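You operate a simulated robot arm through the tools that you are given. There is no shell and no other tool. Be economical: measure what you need, move in short steps, check, and stop when the job is done.

You are at the controls of a simulated two-armed robot. One attempt, no reset.

TASK
Take the flower press from the wide table drawer and tighten it.
Fine: stand it on the packing table, shut the drawer, hold the press with the other hand and turn the wing nut to the red mark.

The check looks at the end state, three seconds after you hand in, the way a careful person would. Anything else that was tipped, shoved, dropped, spilled or broken makes it a failure.

THE ROBOT
Two 6-joint arms with two-finger parallel grippers on one trunk, on a base that drives. Base frame: it is fixed to the floor where the robot stands at the start and does not move with it; the origin is under the middle of the robot, x ahead of it, y to its left, z up. Readings come in m, degrees, newtons and seconds.
The left shoulder is at the start at [0.06, 0.187, 0.847], the right one opposite. With the tool pointing down near the work surface each hand reaches from about 0.28 to 0.62 m from the robot's upright axis, wherever it stands, measured 20 degrees to its own side. Places, roughly: top of the packing table [0.8, -0.3, 0.7]; wide table drawer [0.6, 0, 0.6]; wing nut [0.7, 0, 0.7]. Payload 1.57 kg a hand.
The tool frame of a hand sits at the grasp point between the pads (the TCP): z along the fingers, y along the line on which they close. The tips reach 0.03 m beyond it. Largest opening 0.11 m; finger width 0.024, thickness 0.012; the body of the gripper, 0.048 by 0.112 m, starts 0.078 m behind the TCP.
Orientation is told as [roll, pitch, yaw] about the base's x, y, z axes, in that order, counted from this pose: with the fingers straight down and closing along the base's y, the tool's x points along the base's -x, its y along +y and its z along -z.

THE INTERFACE
- The arms move only by the tool servo_tool. It takes "left_motion", "right_motion" or both (then of equal length, played together; a hand with none holds still); each is a list of rows, each a list of 7 numbers: the shift along the tool's x, y, z in units of 40 mm (1.0 is 40 mm), then the turn, a rotation vector about the tool's x, y, z in units of 8 degrees (1.0 is 8 degrees), then the gripper command, from -1 (shut) to 1 (fully open), values between in proportion. In form: [[dx, dy, dz, ax, ay, az, fingers], ...]. A call has 1 to 20 rows; each row shifts and turns the commanded pose from where the row before left it, along the tool's axes as they then stand. A call with a number of a shift or a turn outside -1 to 1 is refused whole. A row lasts 0.2 s, in which the tool goes at most 0.05 m and 8.6 degrees; a call with a longer step from one row to the next is refused whole, and so is a gripper value outside its range. A pose out of reach is approached as far as the arm can. The call stops where the force on the tool passes 70 N (or 10 N more than at its start, if that is more) or the arm is blocked; 0.2 s more then pass. Each finger travels about 0.153 m/s and halts on what it meets, pressing with about 33 N; the grip force reading is that of the motor and also rises with nothing between the fingers. The clock runs only during rows and for 0.2 s after the last one: add rows that do not move to give the fingers time. The reply holds the time, the measured pose of the TCP, the force on the tool along the base axes, the opening and the grip force, in the units named above and with some noise, with the torque about the TCP (base axes, N m) and any sound that the robot's microphone picked up.
- Cameras (640 x 400 px; columns grow to the right, rows downward): "scene" is now at [0.0189, 0.0179, 1.3918]; the picture's right is [0.20, -0.98, 0.00], its down [-0.71, -0.14, -0.69] and it looks along [0.68, 0.14, -0.72] (base axes); focal length 292 px, centre (320, 200). "left" rides on the left gripper at [0.07, -0.016, -0.141] in its tool frame; the picture's right is [0.23, 0.97, 0.00], its down [-0.86, 0.20, -0.48] and it looks along [-0.47, 0.11, 0.88] (tool axes); focal length 222 px, centre (320, 200). "right" rides on the right gripper at [0.07, 0.016, -0.141] in its tool frame; the picture's right is [-0.23, 0.97, 0.00], its down [-0.86, -0.20, -0.48] and it looks along [-0.47, -0.11, 0.88] (tool axes); focal length 222 px, centre (320, 200).
- camera(camera): a new picture of that camera. It takes no simulated time.
- lift_body(by): slides the trunk up (or, below 0, down) by that many m; the arms and the scene camera ride with it, the base frame stays. It gives what a move gives, with no picture.
- roll_base(legs): drives the robot by 1 to 6 legs, each [ahead, left, turn to the left] in m, m and degrees, along the robot's own axes; the way and the turn of a leg run together, so that a leg with both is an arc; at most 1.5 m and 180 degrees a leg. The arms and the cameras ride along, it lands a little off, and it stops where it bumps. It gives what a move gives.
- pan_tilt(pan, tilt): turns the head with the scene camera to pan (to the left, within 86 degrees either way) and tilt (down, from -29 to 69), counted from straight ahead of the robot. It gives what a move gives.
- measure_at(camera, pixels): for up to 12 pixels [column, row] of the newest picture of that camera ("zoom" is the newest enlarged one), the place [x, y, z] in the base frame of the surface seen there, good to about 0.003 m. It takes no simulated time.
- enlarge(camera, box): a new picture of the part [left, top, right, bottom] of that camera's present view, enlarged. It takes no simulated time.
- hand_in(): hands the job in; it is judged then, once.

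Go step by step. Measure first, check grasps and placings, and put right what went wrong. The budget is 80 turns and 70 pictures, counting those below and the enlarged ones. Unless the task says otherwise, let go and move clear before handing in, and close with one line.

The tools are called by a JSON object that holds its "fn" and its "kwargs". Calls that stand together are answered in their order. servo_tool: Moves the arms, as the interface text tells. Its arguments: {"type":"object","properties":{"left_motion":{"type":"array","items":{"type":"array","items":{"type":"number"}}},"right_motion":{"type":"array","items":{"type":"array","items":{"type":"number"}}}},"required":[]} The other tools are called the same way: lift_body (by) slides the trunk up or down; roll_base (legs) drives the base; pan_tilt (pan, tilt) turns the head that bears the scene camera; camera (camera) takes a picture; measure_at (camera, pixels) gives the place of the surface under pixels of a picture; enlarge (camera, box) takes an enlarged picture of a part of a camera's view; hand_in () hands the job in.

At the start:

```text
time_s: 0.0
left_eef_pos: [0.4982, 0.2381, 1.0138]
left_tcp_rot: [0.0, -0.1, 0.0]
left_contact_force: [-0.9, -0.3, 0.8]
left_ft_torque: [0.01, -0.01, 0.02]
left_finger_gap: 0.11
left_finger_force: 0.0
right_eef_pos: [0.3837, -0.1318, 0.9583]
right_tcp_rot: [0.1, 0.0, 0.0]
right_contact_force: [-0.8, -0.4, -0.3]
right_ft_torque: [0.02, 0.0, 0.02]
right_finger_gap: 0.11
right_finger_force: 0.1
trunk travel left (down, up): [-0.475, 0.515]
robot x, y, heading: [0.0027, 0.0026, 0.1]
head pan, tilt: [11.5, 46.1]
```

scene: 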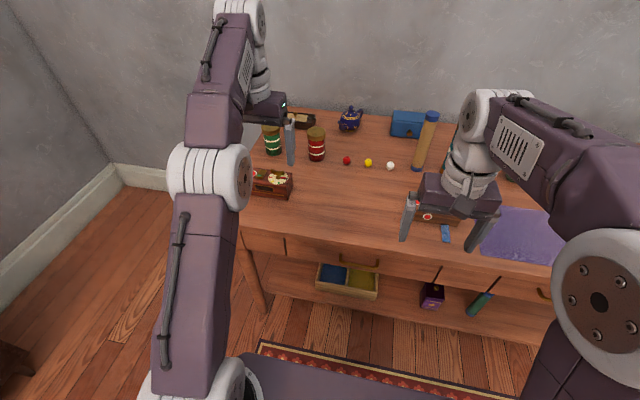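
right: 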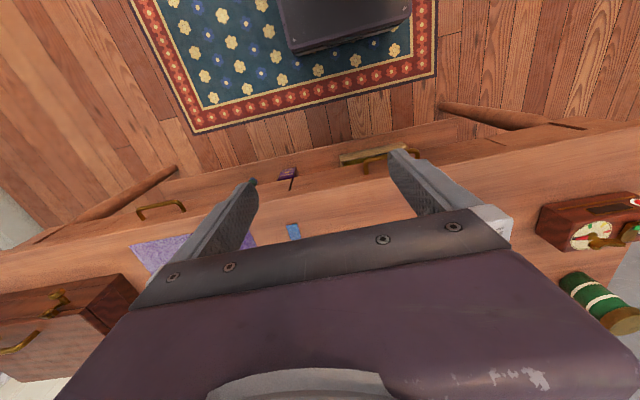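
left: 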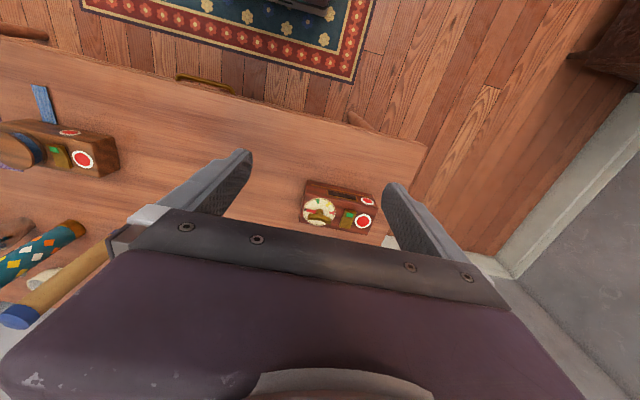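

The scene picture shows a table with drawer handles near (372,262) and (545,293), but the arms hide much of it. I'll pan right and look, and measure the front.

{"fn": "measure_at", "kwargs": {"camera": "scene", "pixels": [[372, 262], [350, 266], [545, 293], [300, 235], [445, 235], [500, 225], [435, 215], [270, 185], [390, 165], [420, 150], [248, 245], [285, 245]]}}

{"fn": "pan_tilt", "kwargs": {"pan": -20, "tilt": 48}}

{"fn": "camera", "kwargs": {"camera": "scene"}}

```text
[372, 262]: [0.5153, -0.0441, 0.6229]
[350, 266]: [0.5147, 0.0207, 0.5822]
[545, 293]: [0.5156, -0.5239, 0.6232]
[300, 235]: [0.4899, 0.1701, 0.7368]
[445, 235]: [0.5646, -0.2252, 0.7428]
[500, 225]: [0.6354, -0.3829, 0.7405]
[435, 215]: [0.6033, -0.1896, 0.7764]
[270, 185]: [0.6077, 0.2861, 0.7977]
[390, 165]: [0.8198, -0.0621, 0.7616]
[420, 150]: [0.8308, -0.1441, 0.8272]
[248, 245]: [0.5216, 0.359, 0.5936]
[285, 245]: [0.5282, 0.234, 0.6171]
```

```text
time_s: 1.0
left_eef_pos: [0.498, 0.2385, 1.0126]
left_tcp_rot: [-0.1, -0.1, 0.0]
left_contact_force: [-0.3, -0.6, -0.7]
left_ft_torque: [-0.03, 0.0, 0.01]
left_finger_gap: 0.1103
left_finger_force: 0.0
right_eef_pos: [0.3838, -0.1336, 0.9569]
right_tcp_rot: [0.0, 0.0, 0.0]
right_contact_force: [-0.5, -0.1, -1.1]
right_ft_torque: [-0.03, 0.01, -0.01]
right_finger_gap: 0.11
right_finger_force: 0.0
trunk travel left (down, up): [-0.475, 0.515]
robot x, y, heading: [-0.0017, -0.0013, 0.1]
head pan, tilt: [-20.0, 48.0]
```

```text
66 pictures are left
```

scene: 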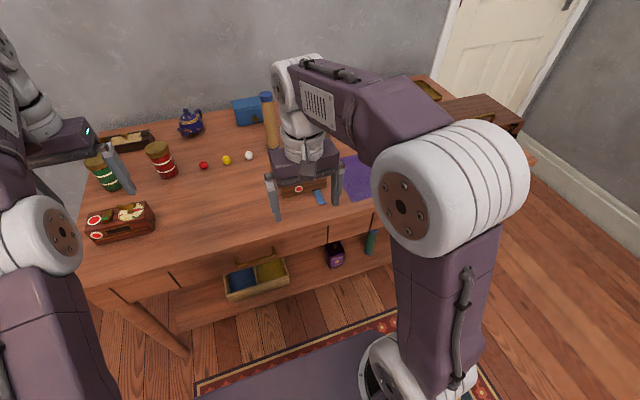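

The wide drawer's handle seems to be near (260,250). Let me enlarge the drawer front and measure its edges.

{"fn": "enlarge", "kwargs": {"camera": "scene", "box": [80, 180, 400, 380]}}

{"fn": "measure_at", "kwargs": {"camera": "zoom", "pixels": [[380, 130], [325, 157], [390, 137], [435, 125], [180, 195], [480, 115], [350, 140], [400, 100], [300, 130], [60, 230], [350, 200], [500, 150]]}}

```text
2.00 times, centred on (240, 280) of scene
```

zoom: 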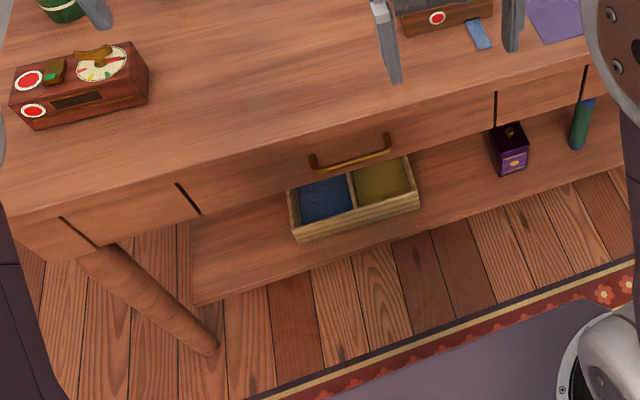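

```text
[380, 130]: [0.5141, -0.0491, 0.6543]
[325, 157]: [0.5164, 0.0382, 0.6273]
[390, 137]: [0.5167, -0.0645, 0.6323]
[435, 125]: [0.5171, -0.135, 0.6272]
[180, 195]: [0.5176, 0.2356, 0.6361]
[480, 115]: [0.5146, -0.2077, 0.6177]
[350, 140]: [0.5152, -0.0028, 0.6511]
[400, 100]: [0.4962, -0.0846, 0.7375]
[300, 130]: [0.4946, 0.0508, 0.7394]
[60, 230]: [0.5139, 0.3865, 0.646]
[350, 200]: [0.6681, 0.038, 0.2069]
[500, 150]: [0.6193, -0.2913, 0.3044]
```

The drawer front spans y −0.235…0.235 at x≈0.516; now measure the handle with a tighter zoom.

{"fn": "enlarge", "kwargs": {"camera": "scene", "box": [220, 235, 300, 285]}}

{"fn": "measure_at", "kwargs": {"camera": "scene", "pixels": [[236, 262], [237, 264], [255, 262], [255, 260], [265, 257], [273, 253], [274, 249], [236, 258], [250, 263], [255, 280], [240, 270]]}}

```text
8.00 times, centred on (260, 260) of scene
```

zoom: 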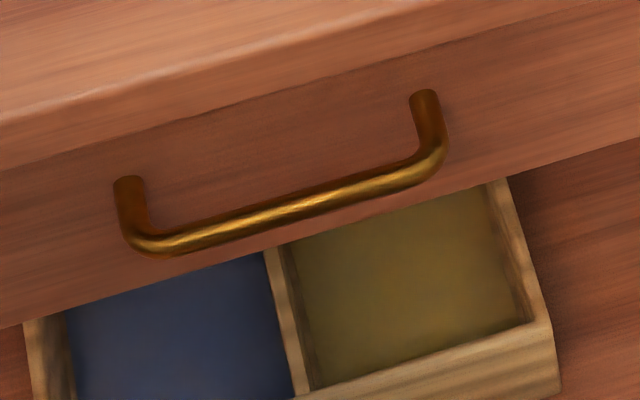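

```text
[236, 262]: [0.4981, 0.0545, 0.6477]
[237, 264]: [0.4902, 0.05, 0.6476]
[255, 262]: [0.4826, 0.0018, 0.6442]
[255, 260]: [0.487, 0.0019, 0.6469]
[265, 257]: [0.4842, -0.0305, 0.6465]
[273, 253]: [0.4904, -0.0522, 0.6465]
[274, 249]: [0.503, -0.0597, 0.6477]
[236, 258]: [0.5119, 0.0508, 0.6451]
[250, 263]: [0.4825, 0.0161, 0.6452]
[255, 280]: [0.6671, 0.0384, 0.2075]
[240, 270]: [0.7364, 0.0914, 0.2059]
```

Handle bar lies at x≈0.485, z≈0.646, y −0.055…0.055. I'll back off a little to give the left arm room to point forward, then turn the left tool horizontal with the fingers closing vertically.

{"fn": "roll_base", "kwargs": {"legs": [[-0.2, -0.1, 0]]}}

{"fn": "servo_tool", "kwargs": {"left_motion": [[0, 0, 0, 0, -0.9375, 0, 0], [0, 0, 0, 0, -0.9375, 0, 0], [0, 0, 0, 0, -0.9375, 0, 0], [0, 0, 0, 0, -0.9375, 0, 0], [0, 0, 0, 0, -0.9375, 0, 0], [0, 0, 0, 0, -0.9375, 0, 0], [0, 0, 0, 0, -0.9375, 0, 0], [0, 0, 0, 0, -0.9375, 0, 0], [0, 0, 0, 0, -0.9375, 0, 0], [0, 0, 0, 0, -0.9375, 0, 0], [0, 0, 0, 0, -0.9375, 0, 0], [0, 0, 0, 0, -0.9375, 0, 0]]}}

{"fn": "servo_tool", "kwargs": {"left_motion": [[0, 0, 0, 0, 0, 0.9375, 0], [0, 0, 0, 0, 0, 0.9375, 0], [0, 0, 0, 0, 0, 0.9375, 0], [0, 0, 0, 0, 0, 0.9375, 0], [0, 0, 0, 0, 0, 0.9375, 0], [0, 0, 0, 0, 0, 0.9375, 0], [0, 0, 0, 0, 0, 0.9375, 0], [0, 0, 0, 0, 0, 0.9375, 0], [0, 0, 0, 0, 0, 0.9375, 0], [0, 0, 0, 0, 0, 0.9375, 0], [0, 0, 0, 0, 0, 0.9375, 0], [0, 0, 0, 0, 0, 0.9375, 0]]}}

{"fn": "camera", "kwargs": {"camera": "scene"}}

```text
time_s: 2.7
left_eef_pos: [0.2971, 0.138, 1.0134]
left_tcp_rot: [0.0, 0.0, 0.0]
left_contact_force: [-0.3, -0.3, 0.7]
left_ft_torque: [0.01, -0.02, 0.02]
left_finger_gap: 0.11
left_finger_force: 0.2
right_eef_pos: [0.182, -0.2326, 0.9584]
right_tcp_rot: [0.0, 0.1, 0.1]
right_contact_force: [0.2, -0.4, -0.1]
right_ft_torque: [0.0, 0.01, -0.05]
right_finger_gap: 0.1102
right_finger_force: 0.0
trunk travel left (down, up): [-0.475, 0.515]
robot x, y, heading: [-0.1993, -0.101, -0.0]
head pan, tilt: [-20.0, 48.0]
```

```text
time_s: 5.3
left_eef_pos: [0.2959, 0.1231, 1.0076]
left_tcp_rot: [-12.3, -83.2, 9.9]
left_contact_force: [-0.5, 0.7, 0.5]
left_ft_torque: [0.0, 0.03, 0.0]
left_finger_gap: 0.055
left_finger_force: 0.1
left hand out of reach, approached as far as the arm can: row 9, 10
right_eef_pos: [0.1825, -0.2329, 0.9589]
right_tcp_rot: [0.0, 0.0, 0.0]
right_contact_force: [-0.4, -0.1, 0.1]
right_ft_torque: [-0.02, 0.02, -0.03]
right_finger_gap: 0.1103
right_finger_force: 0.1
trunk travel left (down, up): [-0.475, 0.515]
robot x, y, heading: [-0.2016, -0.1021, 0.0]
head pan, tilt: [-20.0, 48.0]
```

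```text
time_s: 7.9
left_eef_pos: [0.1967, 0.1989, 1.066]
left_tcp_rot: [78.6, -48.1, -85.2]
left_contact_force: [0.2, -0.6, -0.1]
left_ft_torque: [0.04, 0.0, 0.02]
left_finger_gap: 0.0547
left_finger_force: 0.2
left hand out of reach, approached as far as the arm can: row 1, 2, 3, 4, 5, 6, 7, 8, 9, 10, 11, 12
right_eef_pos: [0.1827, -0.2327, 0.9593]
right_tcp_rot: [0.0, -0.1, 0.0]
right_contact_force: [0.1, 0.0, 0.3]
right_ft_torque: [0.01, 0.01, -0.01]
right_finger_gap: 0.1099
right_finger_force: 0.1
trunk travel left (down, up): [-0.475, 0.515]
robot x, y, heading: [-0.2017, -0.1011, 0.2]
head pan, tilt: [-20.0, 48.0]
```

```text
63 pictures are left
```

scene: 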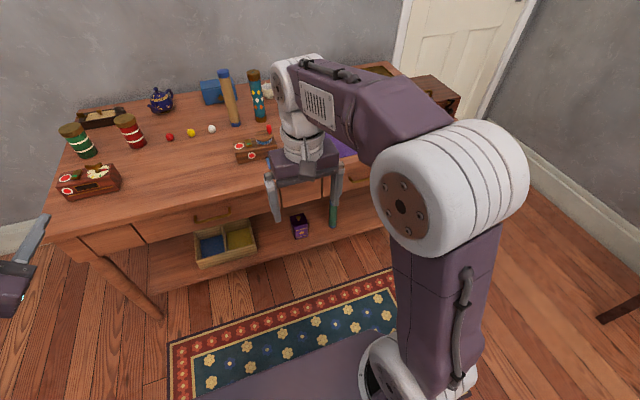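

Rotation went out of reach since the wrist was folded too near the shoulder. I'll try one small row to see which frame the command continues from.

{"fn": "servo_tool", "kwargs": {"left_motion": [[0, -1, 0.5, 0, 0, 0, 0], [0, -1, 0.5, 0, 0, 0, 0], [0, -1, 0.5, 0, 0, 0, 0]]}}

```text
time_s: 8.7
left_eef_pos: [0.1967, 0.1995, 1.0652]
left_tcp_rot: [78.6, -48.1, -85.3]
left_contact_force: [0.3, 0.8, 0.6]
left_ft_torque: [-0.02, 0.03, 0.01]
left_finger_gap: 0.0549
left_finger_force: 0.2
left hand out of reach, approached as far as the arm can: row 1, 2, 3
right_eef_pos: [0.1824, -0.2332, 0.9578]
right_tcp_rot: [0.1, -0.1, 0.0]
right_contact_force: [-0.5, -1.0, 0.1]
right_ft_torque: [-0.03, -0.03, 0.0]
right_finger_gap: 0.1101
right_finger_force: 0.1
trunk travel left (down, up): [-0.475, 0.515]
robot x, y, heading: [-0.2028, -0.0974, 0.1]
head pan, tilt: [-20.0, 48.0]
```

The tool already points mostly forward (+x) with half the roll. I'll move forward and down, which unfolds the arm in either frame.

{"fn": "servo_tool", "kwargs": {"left_motion": [[0.33, -0.225, 0.8, 0, 0, 0, 0], [0.33, -0.225, 0.8, 0, 0, 0, 0], [0.33, -0.225, 0.8, 0, 0, 0, 0], [0.33, -0.225, 0.8, 0, 0, 0, 0], [0.33, -0.225, 0.8, 0, 0, 0, 0]]}}

```text
time_s: 9.9
left_eef_pos: [0.3207, 0.2279, 1.0833]
left_tcp_rot: [77.8, -48.3, -84.9]
left_contact_force: [0.5, -0.4, 0.0]
left_ft_torque: [0.03, 0.03, -0.01]
left_finger_gap: 0.0549
left_finger_force: 0.1
left hand out of reach, approached as far as the arm can: row 1, 2, 3, 4, 5
right_eef_pos: [0.1817, -0.232, 0.9585]
right_tcp_rot: [0.0, 0.1, 0.1]
right_contact_force: [0.2, 0.2, -0.1]
right_ft_torque: [-0.01, 0.01, 0.06]
right_finger_gap: 0.1101
right_finger_force: 0.0
trunk travel left (down, up): [-0.475, 0.515]
robot x, y, heading: [-0.1994, -0.1014, 0.1]
head pan, tilt: [-20.0, 48.0]
```

The roll seems joint-limited in this direction. I'll roll the other way.

{"fn": "servo_tool", "kwargs": {"left_motion": [[0, 0, 0, 0, 0, -1, 0], [0, 0, 0, 0, 0, -1, 0], [0, 0, 0, 0, 0, -1, 0], [0, 0, 0, 0, 0, -1, 0], [0, 0, 0, 0, 0, -1, 0], [0, 0, 0, 0, 0, -1, 0], [0, 0, 0, 0, 0, -1, 0], [0, 0, 0, 0, 0, -1, 0]]}}

```text
time_s: 11.7
left_eef_pos: [0.3216, 0.2293, 1.0858]
left_tcp_rot: [-71.0, -65.9, 68.7]
left_contact_force: [0.1, 0.1, 0.4]
left_ft_torque: [0.04, 0.02, -0.03]
left_finger_gap: 0.0547
left_finger_force: 0.1
right_eef_pos: [0.183, -0.2326, 0.9576]
right_tcp_rot: [-0.1, 0.1, 0.0]
right_contact_force: [0.0, -0.4, 0.6]
right_ft_torque: [0.0, -0.01, 0.01]
right_finger_gap: 0.11
right_finger_force: 0.0
trunk travel left (down, up): [-0.475, 0.515]
robot x, y, heading: [-0.1993, -0.098, 0.0]
head pan, tilt: [-20.0, 48.0]
```

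Calls start from the measured pose. Roll is now about −23° from level; continue 67° more.

{"fn": "servo_tool", "kwargs": {"left_motion": [[0, 0, 0, 0, 0, -1, 0], [0, 0, 0, 0, 0, -1, 0], [0, 0, 0, 0, 0, -1, 0], [0, 0, 0, 0, 0, -1, 0], [0, 0, 0, 0, 0, -1, 0], [0, 0, 0, 0, 0, -1, 0], [0, 0, 0, 0, 0, -1, 0], [0, 0, 0, 0, 0, -1, 0], [0, 0, 0, 0, 0, -0.4, 0]]}}

```text
time_s: 13.7
left_eef_pos: [0.3196, 0.2281, 1.086]
left_tcp_rot: [-82.4, 0.0, 86.3]
left_contact_force: [-0.1, -0.1, 0.3]
left_ft_torque: [0.01, -0.02, 0.04]
left_finger_gap: 0.0551
left_finger_force: 0.0
right_eef_pos: [0.1835, -0.2327, 0.9574]
right_tcp_rot: [0.0, 0.0, 0.0]
right_contact_force: [0.3, -0.8, 0.3]
right_ft_torque: [0.0, -0.02, -0.01]
right_finger_gap: 0.1104
right_finger_force: 0.0
trunk travel left (down, up): [-0.475, 0.515]
robot x, y, heading: [-0.2017, -0.1008, 0.3]
head pan, tilt: [-20.0, 48.0]
```

The left tool now points forward with fingers closing vertically. Correct yaw slightly and go to a pre-grasp pose ahead of the handle.

{"fn": "servo_tool", "kwargs": {"left_motion": [[0, 0, 0, 0, -0.46, 0, 0], [0.518, 0.927, 0.375, 0, 0, 0, 0], [0.518, 0.927, 0.375, 0, 0, 0, 0], [0.518, 0.927, 0.375, 0, 0, 0, 0], [0.518, 0.927, 0.375, 0, 0, 0, 0], [0.518, 0.927, 0.375, 0, 0, 0, 0], [0.518, 0.927, 0.375, 0, 0, 0, 0], [0.518, 0.927, 0.375, 0, 0, 0, 0], [0.518, 0.927, 0.375, 0, 0, 0, 0], [0.518, 0.927, 0.375, 0, 0, 0, 0], [0.518, 0.927, 0.375, 0, 0, 0, 0], [0.518, 0.927, 0.375, 0, 0, 0, 0]]}}

{"fn": "camera", "kwargs": {"camera": "left"}}

{"fn": "camera", "kwargs": {"camera": "scene"}}

```text
time_s: 16.3
left_eef_pos: [0.3998, 0.1649, 0.6633]
left_tcp_rot: [-82.4, -0.5, 88.9]
left_contact_force: [-0.3, 0.5, -0.7]
left_ft_torque: [-0.01, -0.02, 0.0]
left_finger_gap: 0.0548
left_finger_force: 0.1
left hand out of reach, approached as far as the arm can: row 5, 6, 7, 8, 9, 10, 11, 12
right_eef_pos: [0.1831, -0.2327, 0.9593]
right_tcp_rot: [0.1, 0.0, 0.0]
right_contact_force: [0.0, 0.0, -0.3]
right_ft_torque: [0.03, 0.04, 0.03]
right_finger_gap: 0.1102
right_finger_force: 0.0
trunk travel left (down, up): [-0.475, 0.515]
robot x, y, heading: [-0.2005, -0.0985, 0.0]
head pan, tilt: [-20.0, 48.0]
```

```text
62 pictures are left
```

left: 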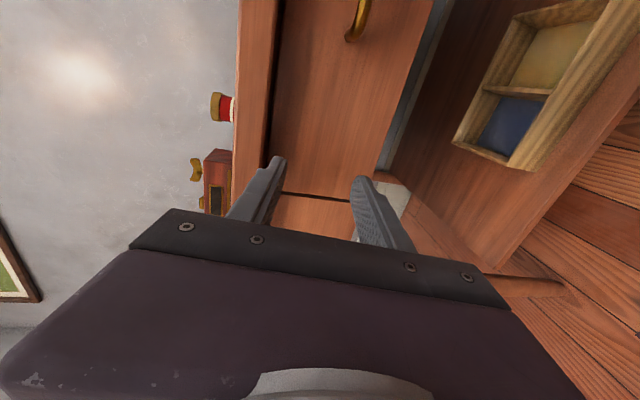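

```text
61 pictures are left
```

scene: 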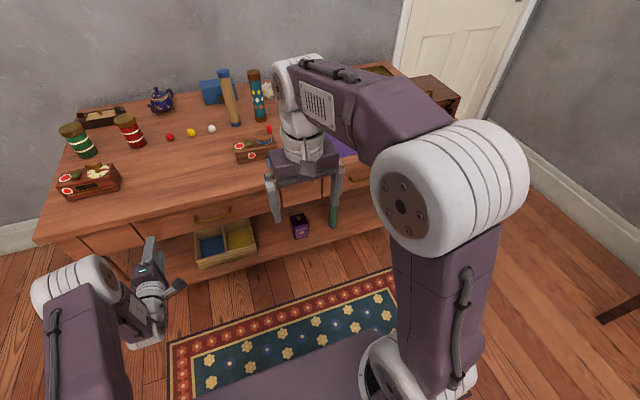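

The left hand is oriented right at (0.400, 0.165, 0.663) but its y reach is limited, so I'll shift the base to the right instead to line up with the handle.

{"fn": "roll_base", "kwargs": {"legs": [[0, -0.165, 0]]}}

{"fn": "servo_tool", "kwargs": {"left_motion": [[0, 0.1, 0.6, 0, 0, 0, 0]]}}

{"fn": "camera", "kwargs": {"camera": "left"}}

```text
time_s: 17.7
left_eef_pos: [0.3986, 0.0017, 0.6636]
left_tcp_rot: [-82.4, -0.5, 88.8]
left_contact_force: [-0.7, 0.0, 0.1]
left_ft_torque: [-0.02, 0.02, 0.0]
left_finger_gap: 0.0549
left_finger_force: 0.0
right_eef_pos: [0.1826, -0.3958, 0.9588]
right_tcp_rot: [0.2, 0.0, -0.1]
right_contact_force: [-0.1, -0.5, -0.2]
right_ft_torque: [0.01, 0.01, 0.0]
right_finger_gap: 0.1101
right_finger_force: 0.0
trunk travel left (down, up): [-0.475, 0.515]
robot x, y, heading: [-0.2055, -0.2671, 0.4]
head pan, tilt: [-20.0, 48.0]
```

```text
time_s: 18.1
left_eef_pos: [0.4226, 0.0033, 0.657]
left_tcp_rot: [-82.4, -0.5, 88.4]
left_contact_force: [-0.3, 0.1, -0.9]
left_ft_torque: [0.01, -0.01, 0.02]
left_finger_gap: 0.055
left_finger_force: 0.0
right_eef_pos: [0.1821, -0.3962, 0.9569]
right_tcp_rot: [0.0, -0.1, 0.1]
right_contact_force: [0.4, 1.4, 0.1]
right_ft_torque: [-0.01, 0.02, 0.0]
right_finger_gap: 0.1102
right_finger_force: 0.0
trunk travel left (down, up): [-0.475, 0.515]
robot x, y, heading: [-0.2052, -0.2661, -0.1]
head pan, tilt: [-20.0, 48.0]
```

```text
60 pictures are left
```

left: 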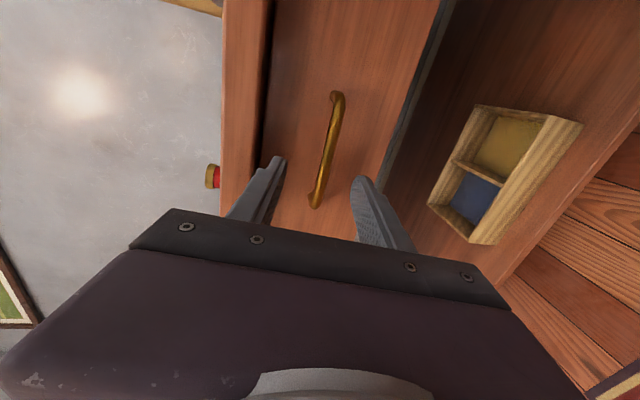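

The handle bar (320,160) lies between the fingers. Advance 55 mm and close.

{"fn": "servo_tool", "kwargs": {"left_motion": [[0, 0, 0.7, 0, 0, 0, 0], [0, 0, 0.75, 0, 0, 0, 0], [0, 0, 0, 0, 0, 0, -0.6], [0, 0, 0, 0, 0, 0, -1], [0, 0, 0, 0, 0, 0, -1]]}}

{"fn": "camera", "kwargs": {"camera": "left"}}

```text
time_s: 19.3
left_eef_pos: [0.4789, 0.0074, 0.6434]
left_tcp_rot: [-81.8, -0.2, 88.4]
left_contact_force: [-8.8, -2.5, -23.1]
left_ft_torque: [-0.52, 0.24, 0.48]
left_finger_gap: 0.0107
left_finger_force: 28.2
left hand out of reach, approached as far as the arm can: row 1, 2
right_eef_pos: [0.1849, -0.3952, 0.9567]
right_tcp_rot: [-0.1, 0.2, 0.0]
right_contact_force: [0.6, -0.2, 0.5]
right_ft_torque: [-0.01, 0.01, 0.01]
right_finger_gap: 0.11
right_finger_force: 0.0
trunk travel left (down, up): [-0.475, 0.515]
robot x, y, heading: [-0.2055, -0.2611, -0.1]
head pan, tilt: [-20.0, 48.0]
```

```text
59 pictures are left
```

left: 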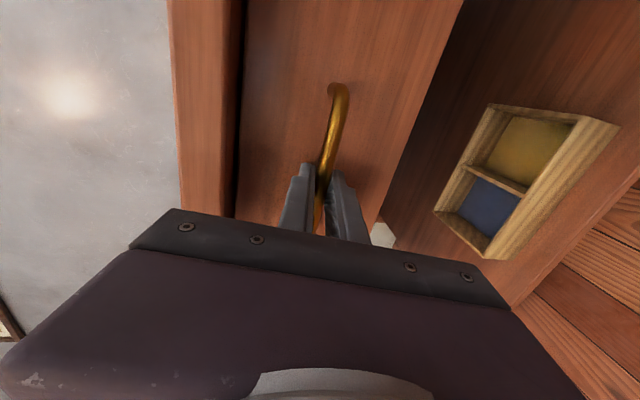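

Handle gripped (gap 10.7 mm). Drive backwards 0.25 m to pull the drawer open.

{"fn": "roll_base", "kwargs": {"legs": [[-0.12, 0, 0], [-0.13, 0, 0]]}}

{"fn": "camera", "kwargs": {"camera": "scene"}}

```text
time_s: 21.4
left_eef_pos: [0.2296, 0.0092, 0.6444]
left_tcp_rot: [-81.7, -0.3, 88.4]
left_contact_force: [-0.2, -12.0, -29.9]
left_ft_torque: [-0.55, 0.2, 0.18]
left_finger_gap: 0.011
left_finger_force: 28.7
right_eef_pos: [-0.0619, -0.3949, 0.9574]
right_tcp_rot: [0.0, 0.2, 0.2]
right_contact_force: [0.2, -0.4, 0.5]
right_ft_torque: [-0.02, -0.03, 0.04]
right_finger_gap: 0.1099
right_finger_force: 0.0
trunk travel left (down, up): [-0.475, 0.515]
robot x, y, heading: [-0.4497, -0.2595, 0.5]
head pan, tilt: [-20.0, 48.0]
```

```text
58 pictures are left
```

scene: 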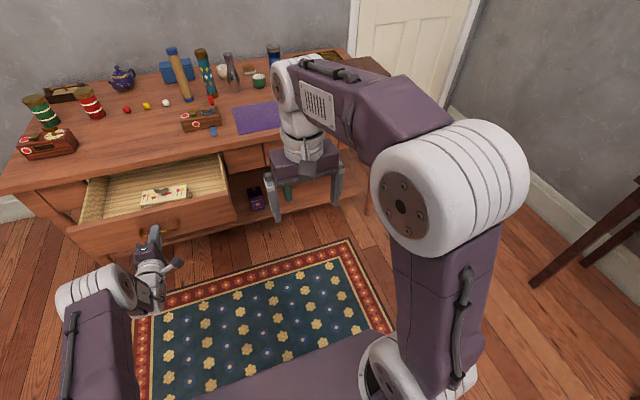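

The drawer is open and something pale lies in it at (165,195). Release the handle, back off, and look closer.

{"fn": "servo_tool", "kwargs": {"left_motion": [[0, 0, 0, 0, 0, 0, 0], [0, 0, 0, 0, 0, 0, 0], [0, 0, -1, 0, 0, 0, 0], [0, 0, -1, 0, 0, 0, 0], [0, 0, -1, 0, 0, 0, 0]]}}

{"fn": "pan_tilt", "kwargs": {"pan": 12, "tilt": 45}}

{"fn": "camera", "kwargs": {"camera": "scene"}}

```text
time_s: 22.6
left_eef_pos: [0.1132, 0.0109, 0.664]
left_tcp_rot: [-82.1, -0.4, 88.5]
left_contact_force: [-0.2, 0.4, -0.1]
left_ft_torque: [0.03, -0.01, 0.03]
left_finger_gap: 0.0547
left_finger_force: 0.1
right_eef_pos: [-0.0658, -0.3937, 0.9585]
right_tcp_rot: [0.0, 0.0, 0.3]
right_contact_force: [-0.2, 0.1, -0.4]
right_ft_torque: [0.02, 0.02, 0.0]
right_finger_gap: 0.11
right_finger_force: 0.1
trunk travel left (down, up): [-0.475, 0.515]
robot x, y, heading: [-0.4516, -0.2645, 0.0]
head pan, tilt: [-20.0, 48.0]
```

```text
time_s: 23.6
left_eef_pos: [0.1145, 0.0122, 0.6633]
left_tcp_rot: [-81.9, -0.5, 88.4]
left_contact_force: [0.2, 0.2, -0.3]
left_ft_torque: [0.0, -0.01, 0.0]
left_finger_gap: 0.0552
left_finger_force: 0.2
right_eef_pos: [-0.0655, -0.3941, 0.9583]
right_tcp_rot: [-0.1, 0.0, 0.2]
right_contact_force: [-0.4, 0.5, -0.6]
right_ft_torque: [-0.02, 0.01, 0.01]
right_finger_gap: 0.1099
right_finger_force: 0.0
trunk travel left (down, up): [-0.475, 0.515]
robot x, y, heading: [-0.4476, -0.2648, -0.1]
head pan, tilt: [12.0, 45.0]
```

```text
57 pictures are left
```

scene: 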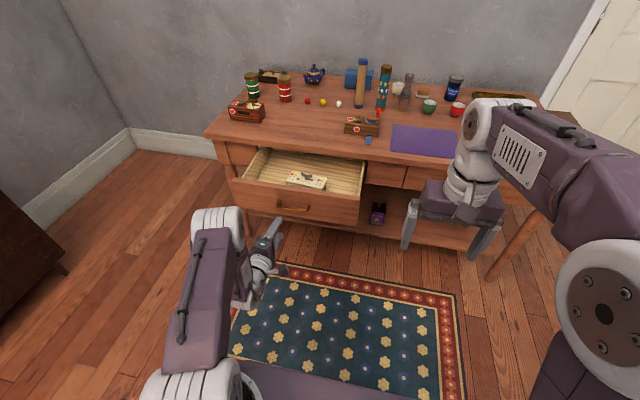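

{"fn": "enlarge", "kwargs": {"camera": "scene", "box": [240, 140, 368, 220]}}

{"fn": "measure_at", "kwargs": {"camera": "scene", "pixels": [[288, 172], [326, 180], [324, 188], [292, 181], [307, 177], [306, 172], [300, 190], [345, 190], [340, 165], [270, 160], [262, 180], [360, 190]]}}

```text
5.00 times, centred on (304, 180) of scene
```

zoom: 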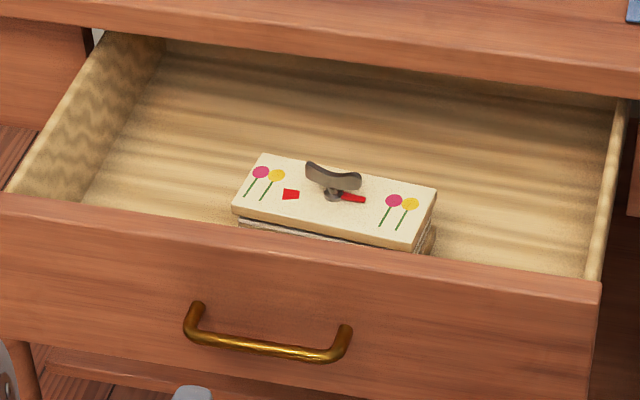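

```text
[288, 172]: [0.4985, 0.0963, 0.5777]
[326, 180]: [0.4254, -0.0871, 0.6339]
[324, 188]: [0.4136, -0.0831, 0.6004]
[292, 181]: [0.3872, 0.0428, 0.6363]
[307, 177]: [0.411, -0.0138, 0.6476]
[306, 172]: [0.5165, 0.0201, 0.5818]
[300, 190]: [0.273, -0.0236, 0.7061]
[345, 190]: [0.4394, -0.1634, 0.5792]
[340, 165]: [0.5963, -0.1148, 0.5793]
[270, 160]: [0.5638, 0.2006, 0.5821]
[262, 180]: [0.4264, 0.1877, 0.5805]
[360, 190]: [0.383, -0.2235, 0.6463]
```

{"fn": "measure_at", "kwargs": {"camera": "zoom", "pixels": [[264, 158], [432, 192], [410, 245], [238, 209], [290, 195], [356, 199], [310, 168], [355, 182], [333, 180], [250, 225], [425, 240], [333, 196]]}}

{"fn": "enlarge", "kwargs": {"camera": "scene", "box": [281, 165, 333, 195]}}

```text
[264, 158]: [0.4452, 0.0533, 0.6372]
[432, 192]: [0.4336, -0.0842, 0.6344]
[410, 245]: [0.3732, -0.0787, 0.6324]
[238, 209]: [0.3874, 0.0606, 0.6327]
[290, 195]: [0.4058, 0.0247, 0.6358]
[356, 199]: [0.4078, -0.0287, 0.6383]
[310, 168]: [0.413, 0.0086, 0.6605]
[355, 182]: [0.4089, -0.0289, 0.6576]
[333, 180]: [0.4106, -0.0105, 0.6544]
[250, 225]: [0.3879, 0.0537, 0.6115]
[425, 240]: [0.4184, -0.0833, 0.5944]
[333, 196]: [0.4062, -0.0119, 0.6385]
```

```text
12.31 times, centred on (307, 180) of scene
```

zoom: 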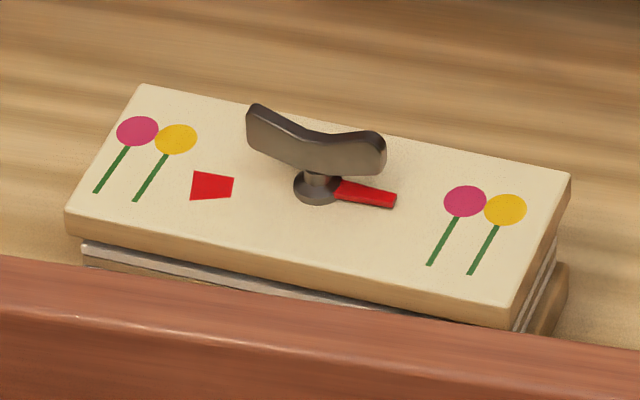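

The press lies flat (board ~0.14 along y × 0.058 along x, centre ≈(0.410,−0.012), top z 0.637; floor 0.58); pointer points −y, red mark is on the +y side, so ~180° clockwise is needed. Raise the left hand and turn it fingers-down, closing along x.

{"fn": "servo_tool", "kwargs": {"left_motion": [[0, -0.95, -0.13, 0, 0, 0, 1], [0, -0.95, -0.13, 0, 0, 0, 1], [0, -0.95, -0.13, 0, 0, 0, 1], [0, -0.95, -0.13, 0, 0, 0, 1], [0, -0.95, -0.13, 0, 0, 0, 1], [0, -0.95, -0.13, 0, 0, 0, 1], [0, 0, 0, -0.94, 0, 0, 1], [0, 0, 0, -0.94, 0, 0, 1], [0, 0, 0, -0.94, 0, 0, 1], [0, 0, 0, -0.94, 0, 0, 1], [0, 0, 0, -0.94, 0, 0, 1], [0, 0, 0, -0.94, 0, 0, 1], [0, 0, 0, -0.94, 0, 0, 1], [0, 0, 0, -0.94, 0, 0, 1], [0, 0, 0, -0.94, 0, 0, 1], [0, 0, 0, -0.94, 0, 0, 1], [0, 0, 0, -0.94, 0, 0, 1]]}}

```text
time_s: 27.2
left_eef_pos: [0.1137, -0.0001, 0.8927]
left_tcp_rot: [-6.6, 1.3, 86.7]
left_contact_force: [-0.5, 0.2, 0.8]
left_ft_torque: [-0.03, 0.03, -0.01]
left_finger_gap: 0.1099
left_finger_force: 0.1
left hand out of reach, approached as far as the arm can: row 11, 12
right_eef_pos: [-0.0639, -0.3937, 0.958]
right_tcp_rot: [0.1, 0.1, 0.2]
right_contact_force: [-0.1, 0.3, -0.7]
right_ft_torque: [0.03, 0.03, 0.01]
right_finger_gap: 0.1102
right_finger_force: 0.0
trunk travel left (down, up): [-0.475, 0.515]
robot x, y, heading: [-0.4503, -0.2609, 0.2]
head pan, tilt: [12.0, 45.0]
```

Trim the orientation (roll, yaw to match the board's −5° skew) and drive 0.34 m ahead so the hand is near above the press.

{"fn": "servo_tool", "kwargs": {"left_motion": [[0, 0, 0, -0.825, -0.16, 0.26, 1]]}}

{"fn": "roll_base", "kwargs": {"legs": [[0.34, 0, 0]]}}

{"fn": "camera", "kwargs": {"camera": "left"}}

{"fn": "camera", "kwargs": {"camera": "scene"}}

```text
time_s: 27.6
left_eef_pos: [0.1125, 0.0011, 0.8914]
left_tcp_rot: [0.1, -0.1, 84.6]
left_contact_force: [-0.2, 0.1, 0.7]
left_ft_torque: [0.0, 0.02, 0.0]
left_finger_gap: 0.1099
left_finger_force: 0.1
right_eef_pos: [-0.063, -0.3941, 0.9572]
right_tcp_rot: [0.0, 0.2, 0.2]
right_contact_force: [-0.1, -0.2, 0.6]
right_ft_torque: [0.02, 0.03, -0.01]
right_finger_gap: 0.1101
right_finger_force: 0.1
trunk travel left (down, up): [-0.475, 0.515]
robot x, y, heading: [-0.4475, -0.2599, 0.1]
head pan, tilt: [12.0, 45.0]
```

```text
time_s: 29.8
left_eef_pos: [0.4502, -0.0024, 0.8934]
left_tcp_rot: [-0.1, -0.1, 84.4]
left_contact_force: [-0.7, -0.1, 0.0]
left_ft_torque: [0.07, -0.03, -0.01]
left_finger_gap: 0.1101
left_finger_force: 0.0
right_eef_pos: [0.2707, -0.3952, 0.9579]
right_tcp_rot: [0.0, 0.0, -0.1]
right_contact_force: [1.1, -0.7, 0.1]
right_ft_torque: [-0.02, 0.02, 0.01]
right_finger_gap: 0.1101
right_finger_force: 0.0
trunk travel left (down, up): [-0.475, 0.515]
robot x, y, heading: [-0.115, -0.2599, -0.1]
head pan, tilt: [12.0, 45.0]
```

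```text
54 pictures are left
```

left: 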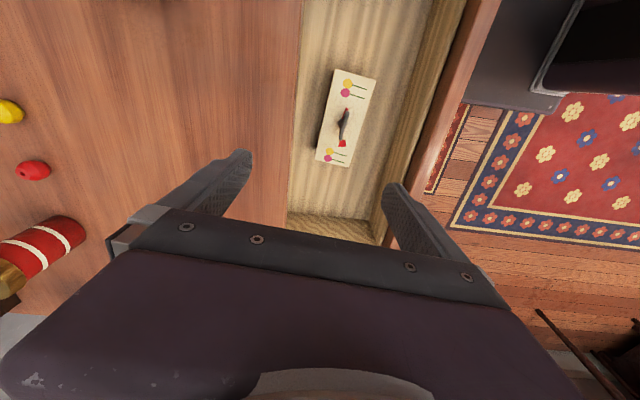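

```text
53 pictures are left
```

scene: 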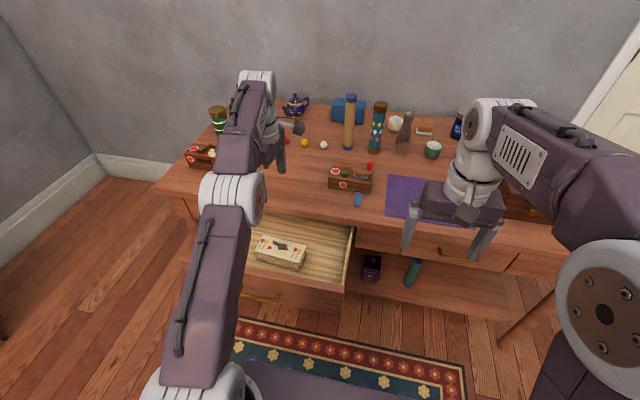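

{"fn": "measure_at", "kwargs": {"camera": "left", "pixels": [[336, 71], [375, 81], [349, 164], [318, 157], [343, 125], [347, 111], [341, 144]]}}

{"fn": "enlarge", "kwargs": {"camera": "left", "box": [296, 60, 392, 180]}}

```text
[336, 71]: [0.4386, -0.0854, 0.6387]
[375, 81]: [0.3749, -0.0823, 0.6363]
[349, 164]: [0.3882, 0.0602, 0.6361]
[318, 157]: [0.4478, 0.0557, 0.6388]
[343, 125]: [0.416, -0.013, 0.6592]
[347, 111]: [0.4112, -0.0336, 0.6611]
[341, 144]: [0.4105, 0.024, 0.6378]
```

```text
3.33 times, centred on (344, 120) of left
```

zoom: 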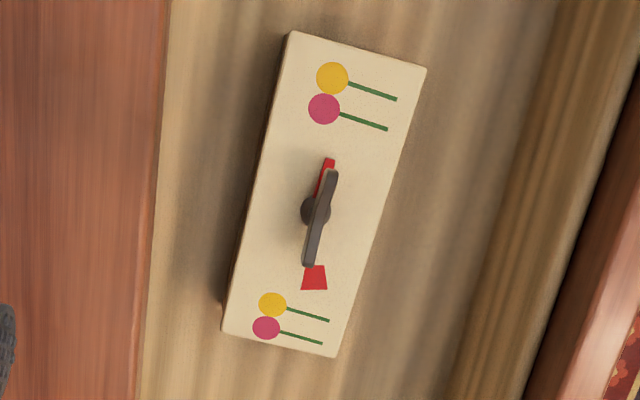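

Press centre is (0.412,−0.013) with ~4.5° skew, matching the hand. Move over it, then descend to z 0.617.

{"fn": "servo_tool", "kwargs": {"left_motion": [[0.34, 0.92, 0, 0, 0, 0, 1], [0, 0, 1, 0, 0, 0, 1], [0, 0, 1, 0, 0, 0, 1], [0, 0, 1, 0, 0, 0, 1], [0, 0, 1, 0, 0, 0, 1]]}}

{"fn": "enlarge", "kwargs": {"camera": "left", "box": [160, 0, 480, 200]}}

```text
time_s: 31.0
left_eef_pos: [0.41, -0.0152, 0.7312]
left_tcp_rot: [-0.2, -0.1, 84.4]
left_contact_force: [-0.3, -0.1, -0.4]
left_ft_torque: [-0.01, 0.02, 0.01]
left_finger_gap: 0.1099
left_finger_force: 0.0
right_eef_pos: [0.2705, -0.3951, 0.9587]
right_tcp_rot: [0.1, -0.1, -0.1]
right_contact_force: [0.1, -0.2, 0.6]
right_ft_torque: [0.01, -0.01, 0.01]
right_finger_gap: 0.11
right_finger_force: 0.1
trunk travel left (down, up): [-0.475, 0.515]
robot x, y, heading: [-0.1141, -0.2628, -0.1]
head pan, tilt: [12.0, 45.0]
```

```text
2.00 times, centred on (320, 100) of left
```

zoom: 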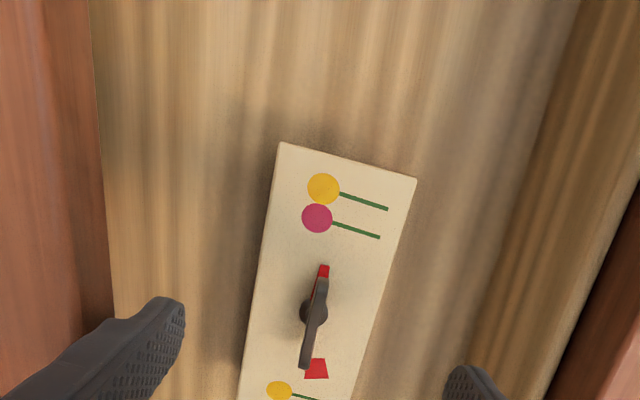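

Fingers straddle the press evenly. Descend 0.114 m and close.

{"fn": "servo_tool", "kwargs": {"left_motion": [[0, 0, 0.95, 0, 0, 0, 1], [0, 0, 0.95, 0, 0, 0, 1], [0, 0, 0.95, 0, 0, 0, 1], [0, 0, 0, 0, 0, 0, 1]]}}

{"fn": "servo_tool", "kwargs": {"left_motion": [[0, 0, 0, 0, 0, 0, 0.2], [0, 0, 0, 0, 0, 0, -0.2], [0, 0, 0, 0, 0, 0, -1], [0, 0, 0, 0, 0, 0, -1]]}}

{"fn": "camera", "kwargs": {"camera": "left"}}

```text
time_s: 32.0
left_eef_pos: [0.4119, -0.0119, 0.6184]
left_tcp_rot: [-0.2, -0.1, 84.4]
left_contact_force: [-0.8, 1.2, 0.8]
left_ft_torque: [0.01, 0.01, 0.03]
left_finger_gap: 0.11
left_finger_force: 0.1
right_eef_pos: [0.2704, -0.3955, 0.9582]
right_tcp_rot: [0.0, 0.1, -0.2]
right_contact_force: [-0.3, 0.3, -0.7]
right_ft_torque: [-0.01, 0.0, -0.04]
right_finger_gap: 0.11
right_finger_force: 0.0
trunk travel left (down, up): [-0.475, 0.515]
robot x, y, heading: [-0.1115, -0.2632, -0.0]
head pan, tilt: [12.0, 45.0]
```

```text
time_s: 33.0
left_eef_pos: [0.4117, -0.0114, 0.6172]
left_tcp_rot: [-0.1, -0.1, 84.3]
left_contact_force: [1.2, 0.5, 0.0]
left_ft_torque: [0.1, 0.03, -0.03]
left_finger_gap: 0.0678
left_finger_force: 32.9
right_eef_pos: [0.2713, -0.3963, 0.958]
right_tcp_rot: [0.0, -0.1, -0.1]
right_contact_force: [0.9, -1.2, 0.9]
right_ft_torque: [-0.02, -0.01, -0.01]
right_finger_gap: 0.11
right_finger_force: 0.1
trunk travel left (down, up): [-0.475, 0.515]
robot x, y, heading: [-0.1058, -0.2613, -0.5]
head pan, tilt: [12.0, 45.0]
```

```text
50 pictures are left
```

left: 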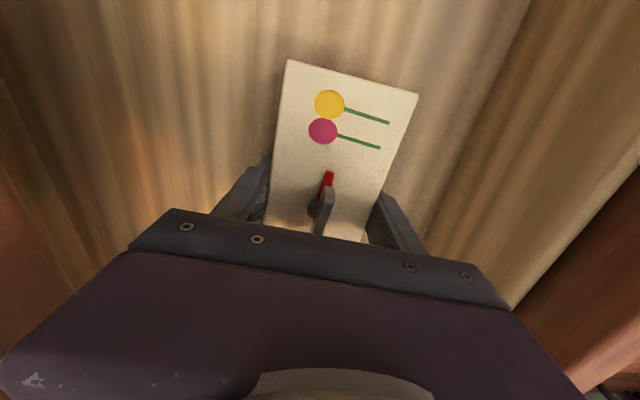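

Gripped (gap 68 mm, 33 N). Lift 0.24 m.

{"fn": "servo_tool", "kwargs": {"left_motion": [[0, 0, -0.5, 0, 0, 0, -1], [0, 0, -0.9, 0, 0, 0, -1], [0, 0, -0.9, 0, 0, 0, -1], [0, 0, -0.9, 0, 0, 0, -1], [0, 0, -0.9, 0, 0, 0, -1], [0, 0, -0.9, 0, 0, 0, -1], [0, 0, -0.9, 0, 0, 0, -1]]}}

{"fn": "camera", "kwargs": {"camera": "scene"}}

```text
time_s: 34.6
left_eef_pos: [0.4105, -0.0145, 0.8531]
left_tcp_rot: [-0.1, 0.0, 84.4]
left_contact_force: [1.4, 0.4, -3.2]
left_ft_torque: [0.0, 0.0, 0.01]
left_finger_gap: 0.0678
left_finger_force: 33.4
right_eef_pos: [0.2709, -0.3956, 0.9589]
right_tcp_rot: [0.0, 0.1, -0.1]
right_contact_force: [-0.6, -0.2, 0.7]
right_ft_torque: [0.0, 0.0, 0.0]
right_finger_gap: 0.1101
right_finger_force: 0.0
trunk travel left (down, up): [-0.475, 0.515]
robot x, y, heading: [-0.1125, -0.2598, -0.0]
head pan, tilt: [12.0, 45.0]
```

```text
49 pictures are left
```

scene: 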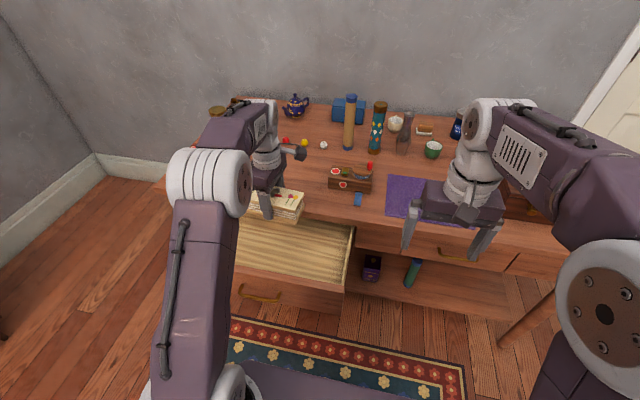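

The press is firmly held in the air. Next, back off and shift left so the right hand can push the drawer shut; raise the left hand a bit more for clearance.

{"fn": "servo_tool", "kwargs": {"left_motion": [[0, 0, -0.8, 0, 0, 0, -1], [0, 0, -0.8, 0, 0, 0, -1], [0, 0, -0.8, 0, 0, 0, -1]]}}

{"fn": "roll_base", "kwargs": {"legs": [[-0.34, 0, 0], [0, 0.305, 0]]}}

{"fn": "servo_tool", "kwargs": {"right_motion": [[0, 0, 0, 0, -0.9375, 0, -1], [0, 0, 0, 0, -0.9375, 0, -1], [0, 0, 0, 0, -0.9375, 0, -1], [0, 0, 0, 0, -0.9375, 0, -1], [0, 0, 0, 0, -0.9375, 0, -1], [0, 0, 0, 0, -0.9375, 0, -1], [0, 0, 0, 0, -0.9375, 0, -1], [0, 0, 0, 0, -0.9375, 0, -1], [0.7, 0, 0.66, 0, 0, 0, -1], [0.7, 0, 0.66, 0, 0, 0, -1], [0.7, 0, 0.66, 0, 0, 0, -1], [0.7, 0, 0.66, 0, 0, 0, -1], [0.7, 0, 0.66, 0, 0, 0, -1], [0.7, 0, 0.66, 0, 0, 0, -1], [0.7, 0, 0.66, 0, 0, 0, -1], [0.7, 0, 0.66, 0, 0, 0, -1]]}}

{"fn": "camera", "kwargs": {"camera": "scene"}}

```text
time_s: 35.4
left_eef_pos: [0.4127, -0.0131, 0.9534]
left_tcp_rot: [-0.1, -0.2, 84.5]
left_contact_force: [-0.5, -0.7, -1.9]
left_ft_torque: [0.01, 0.0, 0.0]
left_finger_gap: 0.0675
left_finger_force: 33.1
right_eef_pos: [0.2727, -0.3962, 0.9572]
right_tcp_rot: [0.1, 0.0, -0.1]
right_contact_force: [0.7, -0.2, -0.5]
right_ft_torque: [0.02, -0.03, 0.0]
right_finger_gap: 0.1101
right_finger_force: 0.1
trunk travel left (down, up): [-0.475, 0.515]
robot x, y, heading: [-0.1114, -0.2617, 0.3]
head pan, tilt: [12.0, 45.0]
```

```text
time_s: 39.2
left_eef_pos: [0.0769, 0.2872, 0.9529]
left_tcp_rot: [-0.3, -0.1, 84.4]
left_contact_force: [0.1, 0.6, -3.3]
left_ft_torque: [-0.05, -0.01, 0.03]
left_finger_gap: 0.0676
left_finger_force: 32.9
right_eef_pos: [-0.0641, -0.0963, 0.9585]
right_tcp_rot: [-0.1, 0.0, -0.1]
right_contact_force: [0.4, -0.3, 0.1]
right_ft_torque: [-0.02, 0.01, 0.03]
right_finger_gap: 0.1101
right_finger_force: 0.0
trunk travel left (down, up): [-0.475, 0.515]
robot x, y, heading: [-0.4473, 0.0363, 0.2]
head pan, tilt: [12.0, 45.0]
```

```text
time_s: 42.6
left_eef_pos: [0.0774, 0.2873, 0.9518]
left_tcp_rot: [-0.1, -0.1, 84.3]
left_contact_force: [0.4, -0.5, -3.3]
left_ft_torque: [0.01, 0.0, 0.0]
left_finger_gap: 0.0677
left_finger_force: 32.7
right_eef_pos: [0.1185, -0.0313, 0.7511]
right_tcp_rot: [-1.8, -59.7, 1.1]
right_contact_force: [-0.2, -0.4, -0.7]
right_ft_torque: [0.01, -0.01, 0.03]
right_finger_gap: 0.0
right_finger_force: 21.1
right hand out of reach, approached as far as the arm can: row 6, 7, 8, 9, 10, 11, 12, 13, 14, 15, 16
trunk travel left (down, up): [-0.475, 0.515]
robot x, y, heading: [-0.4463, 0.0361, -0.0]
head pan, tilt: [12.0, 45.0]
```

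```text
48 pictures are left
```

scene: 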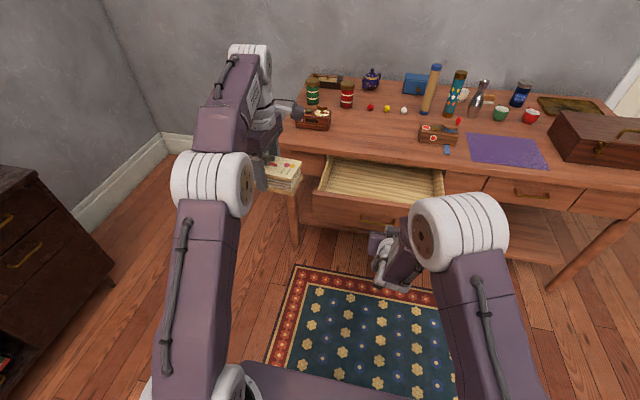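

The right hand is tilted forward at (0.119,−0.031,0.751). Lower it to z≈0.665 and y≈−0.09.

{"fn": "servo_tool", "kwargs": {"right_motion": [[0.5, -0.5, 0.28, 0, 0, 0, -1], [0.5, -0.5, 0.28, 0, 0, 0, -1], [0.5, -0.5, 0.28, 0, 0, 0, -1], [0.5, 0, 0.28, 0, 0, 0, -1]]}}

```text
time_s: 43.6
left_eef_pos: [0.0783, 0.2864, 0.9527]
left_tcp_rot: [-0.2, -0.1, 84.3]
left_contact_force: [-0.5, 0.3, -3.9]
left_ft_torque: [-0.01, 0.0, -0.01]
left_finger_gap: 0.0678
left_finger_force: 33.3
right_eef_pos: [0.1676, -0.0421, 0.6969]
right_tcp_rot: [-1.9, -59.7, 1.2]
right_contact_force: [0.3, 0.6, 0.1]
right_ft_torque: [-0.02, 0.0, 0.04]
right_finger_gap: 0.0001
right_finger_force: 21.4
right hand out of reach, approached as far as the arm can: row 1, 2, 3, 4
trunk travel left (down, up): [-0.475, 0.515]
robot x, y, heading: [-0.4463, 0.0372, 0.0]
head pan, tilt: [12.0, 45.0]
```

Tip is at about (0.194,−0.042,0.682), above the handle bar and between its posts. Lower the trunk 12 mm for overhang clearance and drive ahead to push the drawer.

{"fn": "lift_body", "kwargs": {"by": -0.012}}

{"fn": "roll_base", "kwargs": {"legs": [[0.15, 0, 0]]}}

{"fn": "camera", "kwargs": {"camera": "scene"}}

```text
time_s: 44.2
left_eef_pos: [0.0767, 0.2861, 0.9413]
left_tcp_rot: [-0.1, -0.2, 84.4]
left_contact_force: [-0.2, -0.8, -2.5]
left_ft_torque: [-0.02, -0.01, -0.01]
left_finger_gap: 0.0678
left_finger_force: 32.9
right_eef_pos: [0.1674, -0.0445, 0.684]
right_tcp_rot: [-1.8, -59.7, 1.1]
right_contact_force: [-0.6, 0.1, -0.6]
right_ft_torque: [-0.01, -0.02, 0.01]
right_finger_gap: 0.0
right_finger_force: 21.3
trunk travel left (down, up): [-0.463, 0.527]
robot x, y, heading: [-0.4482, 0.0379, -0.1]
head pan, tilt: [12.0, 45.0]
```

```text
time_s: 45.6
left_eef_pos: [0.2275, 0.2861, 0.9403]
left_tcp_rot: [0.0, -0.1, 84.4]
left_contact_force: [0.0, 0.3, -3.5]
left_ft_torque: [0.01, 0.01, 0.01]
left_finger_gap: 0.0674
left_finger_force: 32.7
right_eef_pos: [0.3194, -0.043, 0.6831]
right_tcp_rot: [-1.8, -59.6, 1.1]
right_contact_force: [0.8, -0.1, 1.1]
right_ft_torque: [-0.03, 0.02, -0.03]
right_finger_gap: 0.0
right_finger_force: 21.1
trunk travel left (down, up): [-0.463, 0.527]
robot x, y, heading: [-0.2975, 0.0357, -0.3]
head pan, tilt: [12.0, 45.0]
```

```text
47 pictures are left
```

scene: 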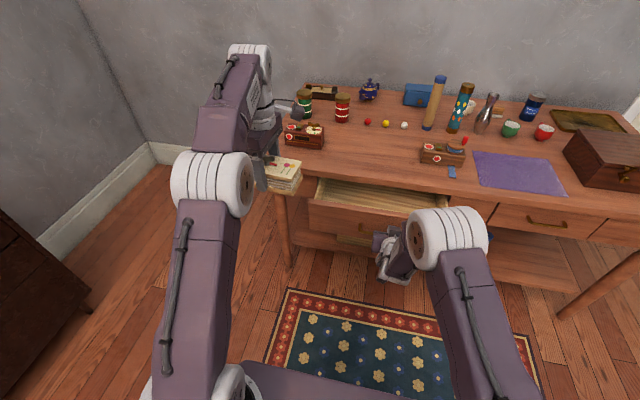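

The drawer slides in. Continue 0.165 m.

{"fn": "roll_base", "kwargs": {"legs": [[0.16, 0, 0]]}}

{"fn": "enlarge", "kwargs": {"camera": "scene", "box": [240, 120, 560, 320]}}

{"fn": "camera", "kwargs": {"camera": "right"}}

```text
time_s: 47.0
left_eef_pos: [0.387, 0.2848, 0.9402]
left_tcp_rot: [0.0, -0.1, 84.3]
left_contact_force: [0.9, 0.3, -3.8]
left_ft_torque: [-0.03, 0.01, 0.04]
left_finger_gap: 0.0678
left_finger_force: 32.9
right_eef_pos: [0.4771, -0.0449, 0.6821]
right_tcp_rot: [-1.7, -59.6, 0.9]
right_contact_force: [0.4, -0.7, 0.2]
right_ft_torque: [0.01, -0.02, -0.02]
right_finger_gap: 0.0
right_finger_force: 21.5
trunk travel left (down, up): [-0.463, 0.527]
robot x, y, heading: [-0.138, 0.0394, -0.1]
head pan, tilt: [12.0, 45.0]
```

```text
2.00 times, centred on (400, 220) of scene
```

zoom: 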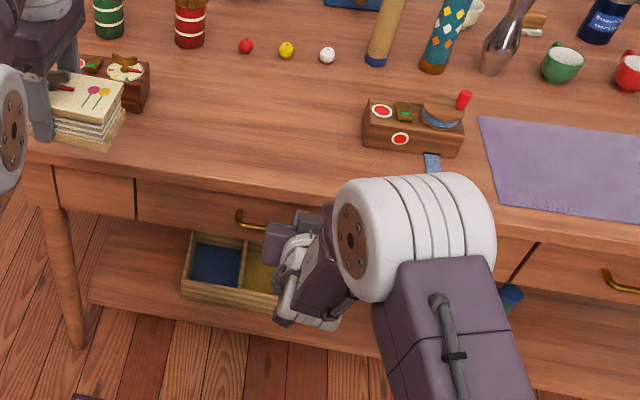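

```text
45 pictures are left
```

right: 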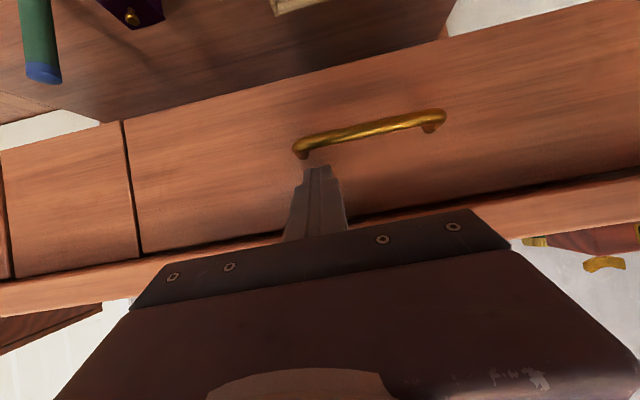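

Check how far the drawer front still protrudes relative to the neighbouring front.

{"fn": "measure_at", "kwargs": {"camera": "right", "pixels": [[200, 170], [60, 160], [90, 230], [180, 210], [500, 140], [370, 125]]}}

```text
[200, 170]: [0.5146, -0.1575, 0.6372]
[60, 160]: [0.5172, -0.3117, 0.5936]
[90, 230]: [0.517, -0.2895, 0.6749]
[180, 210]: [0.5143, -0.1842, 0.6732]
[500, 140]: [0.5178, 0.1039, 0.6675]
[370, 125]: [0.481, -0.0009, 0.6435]
```

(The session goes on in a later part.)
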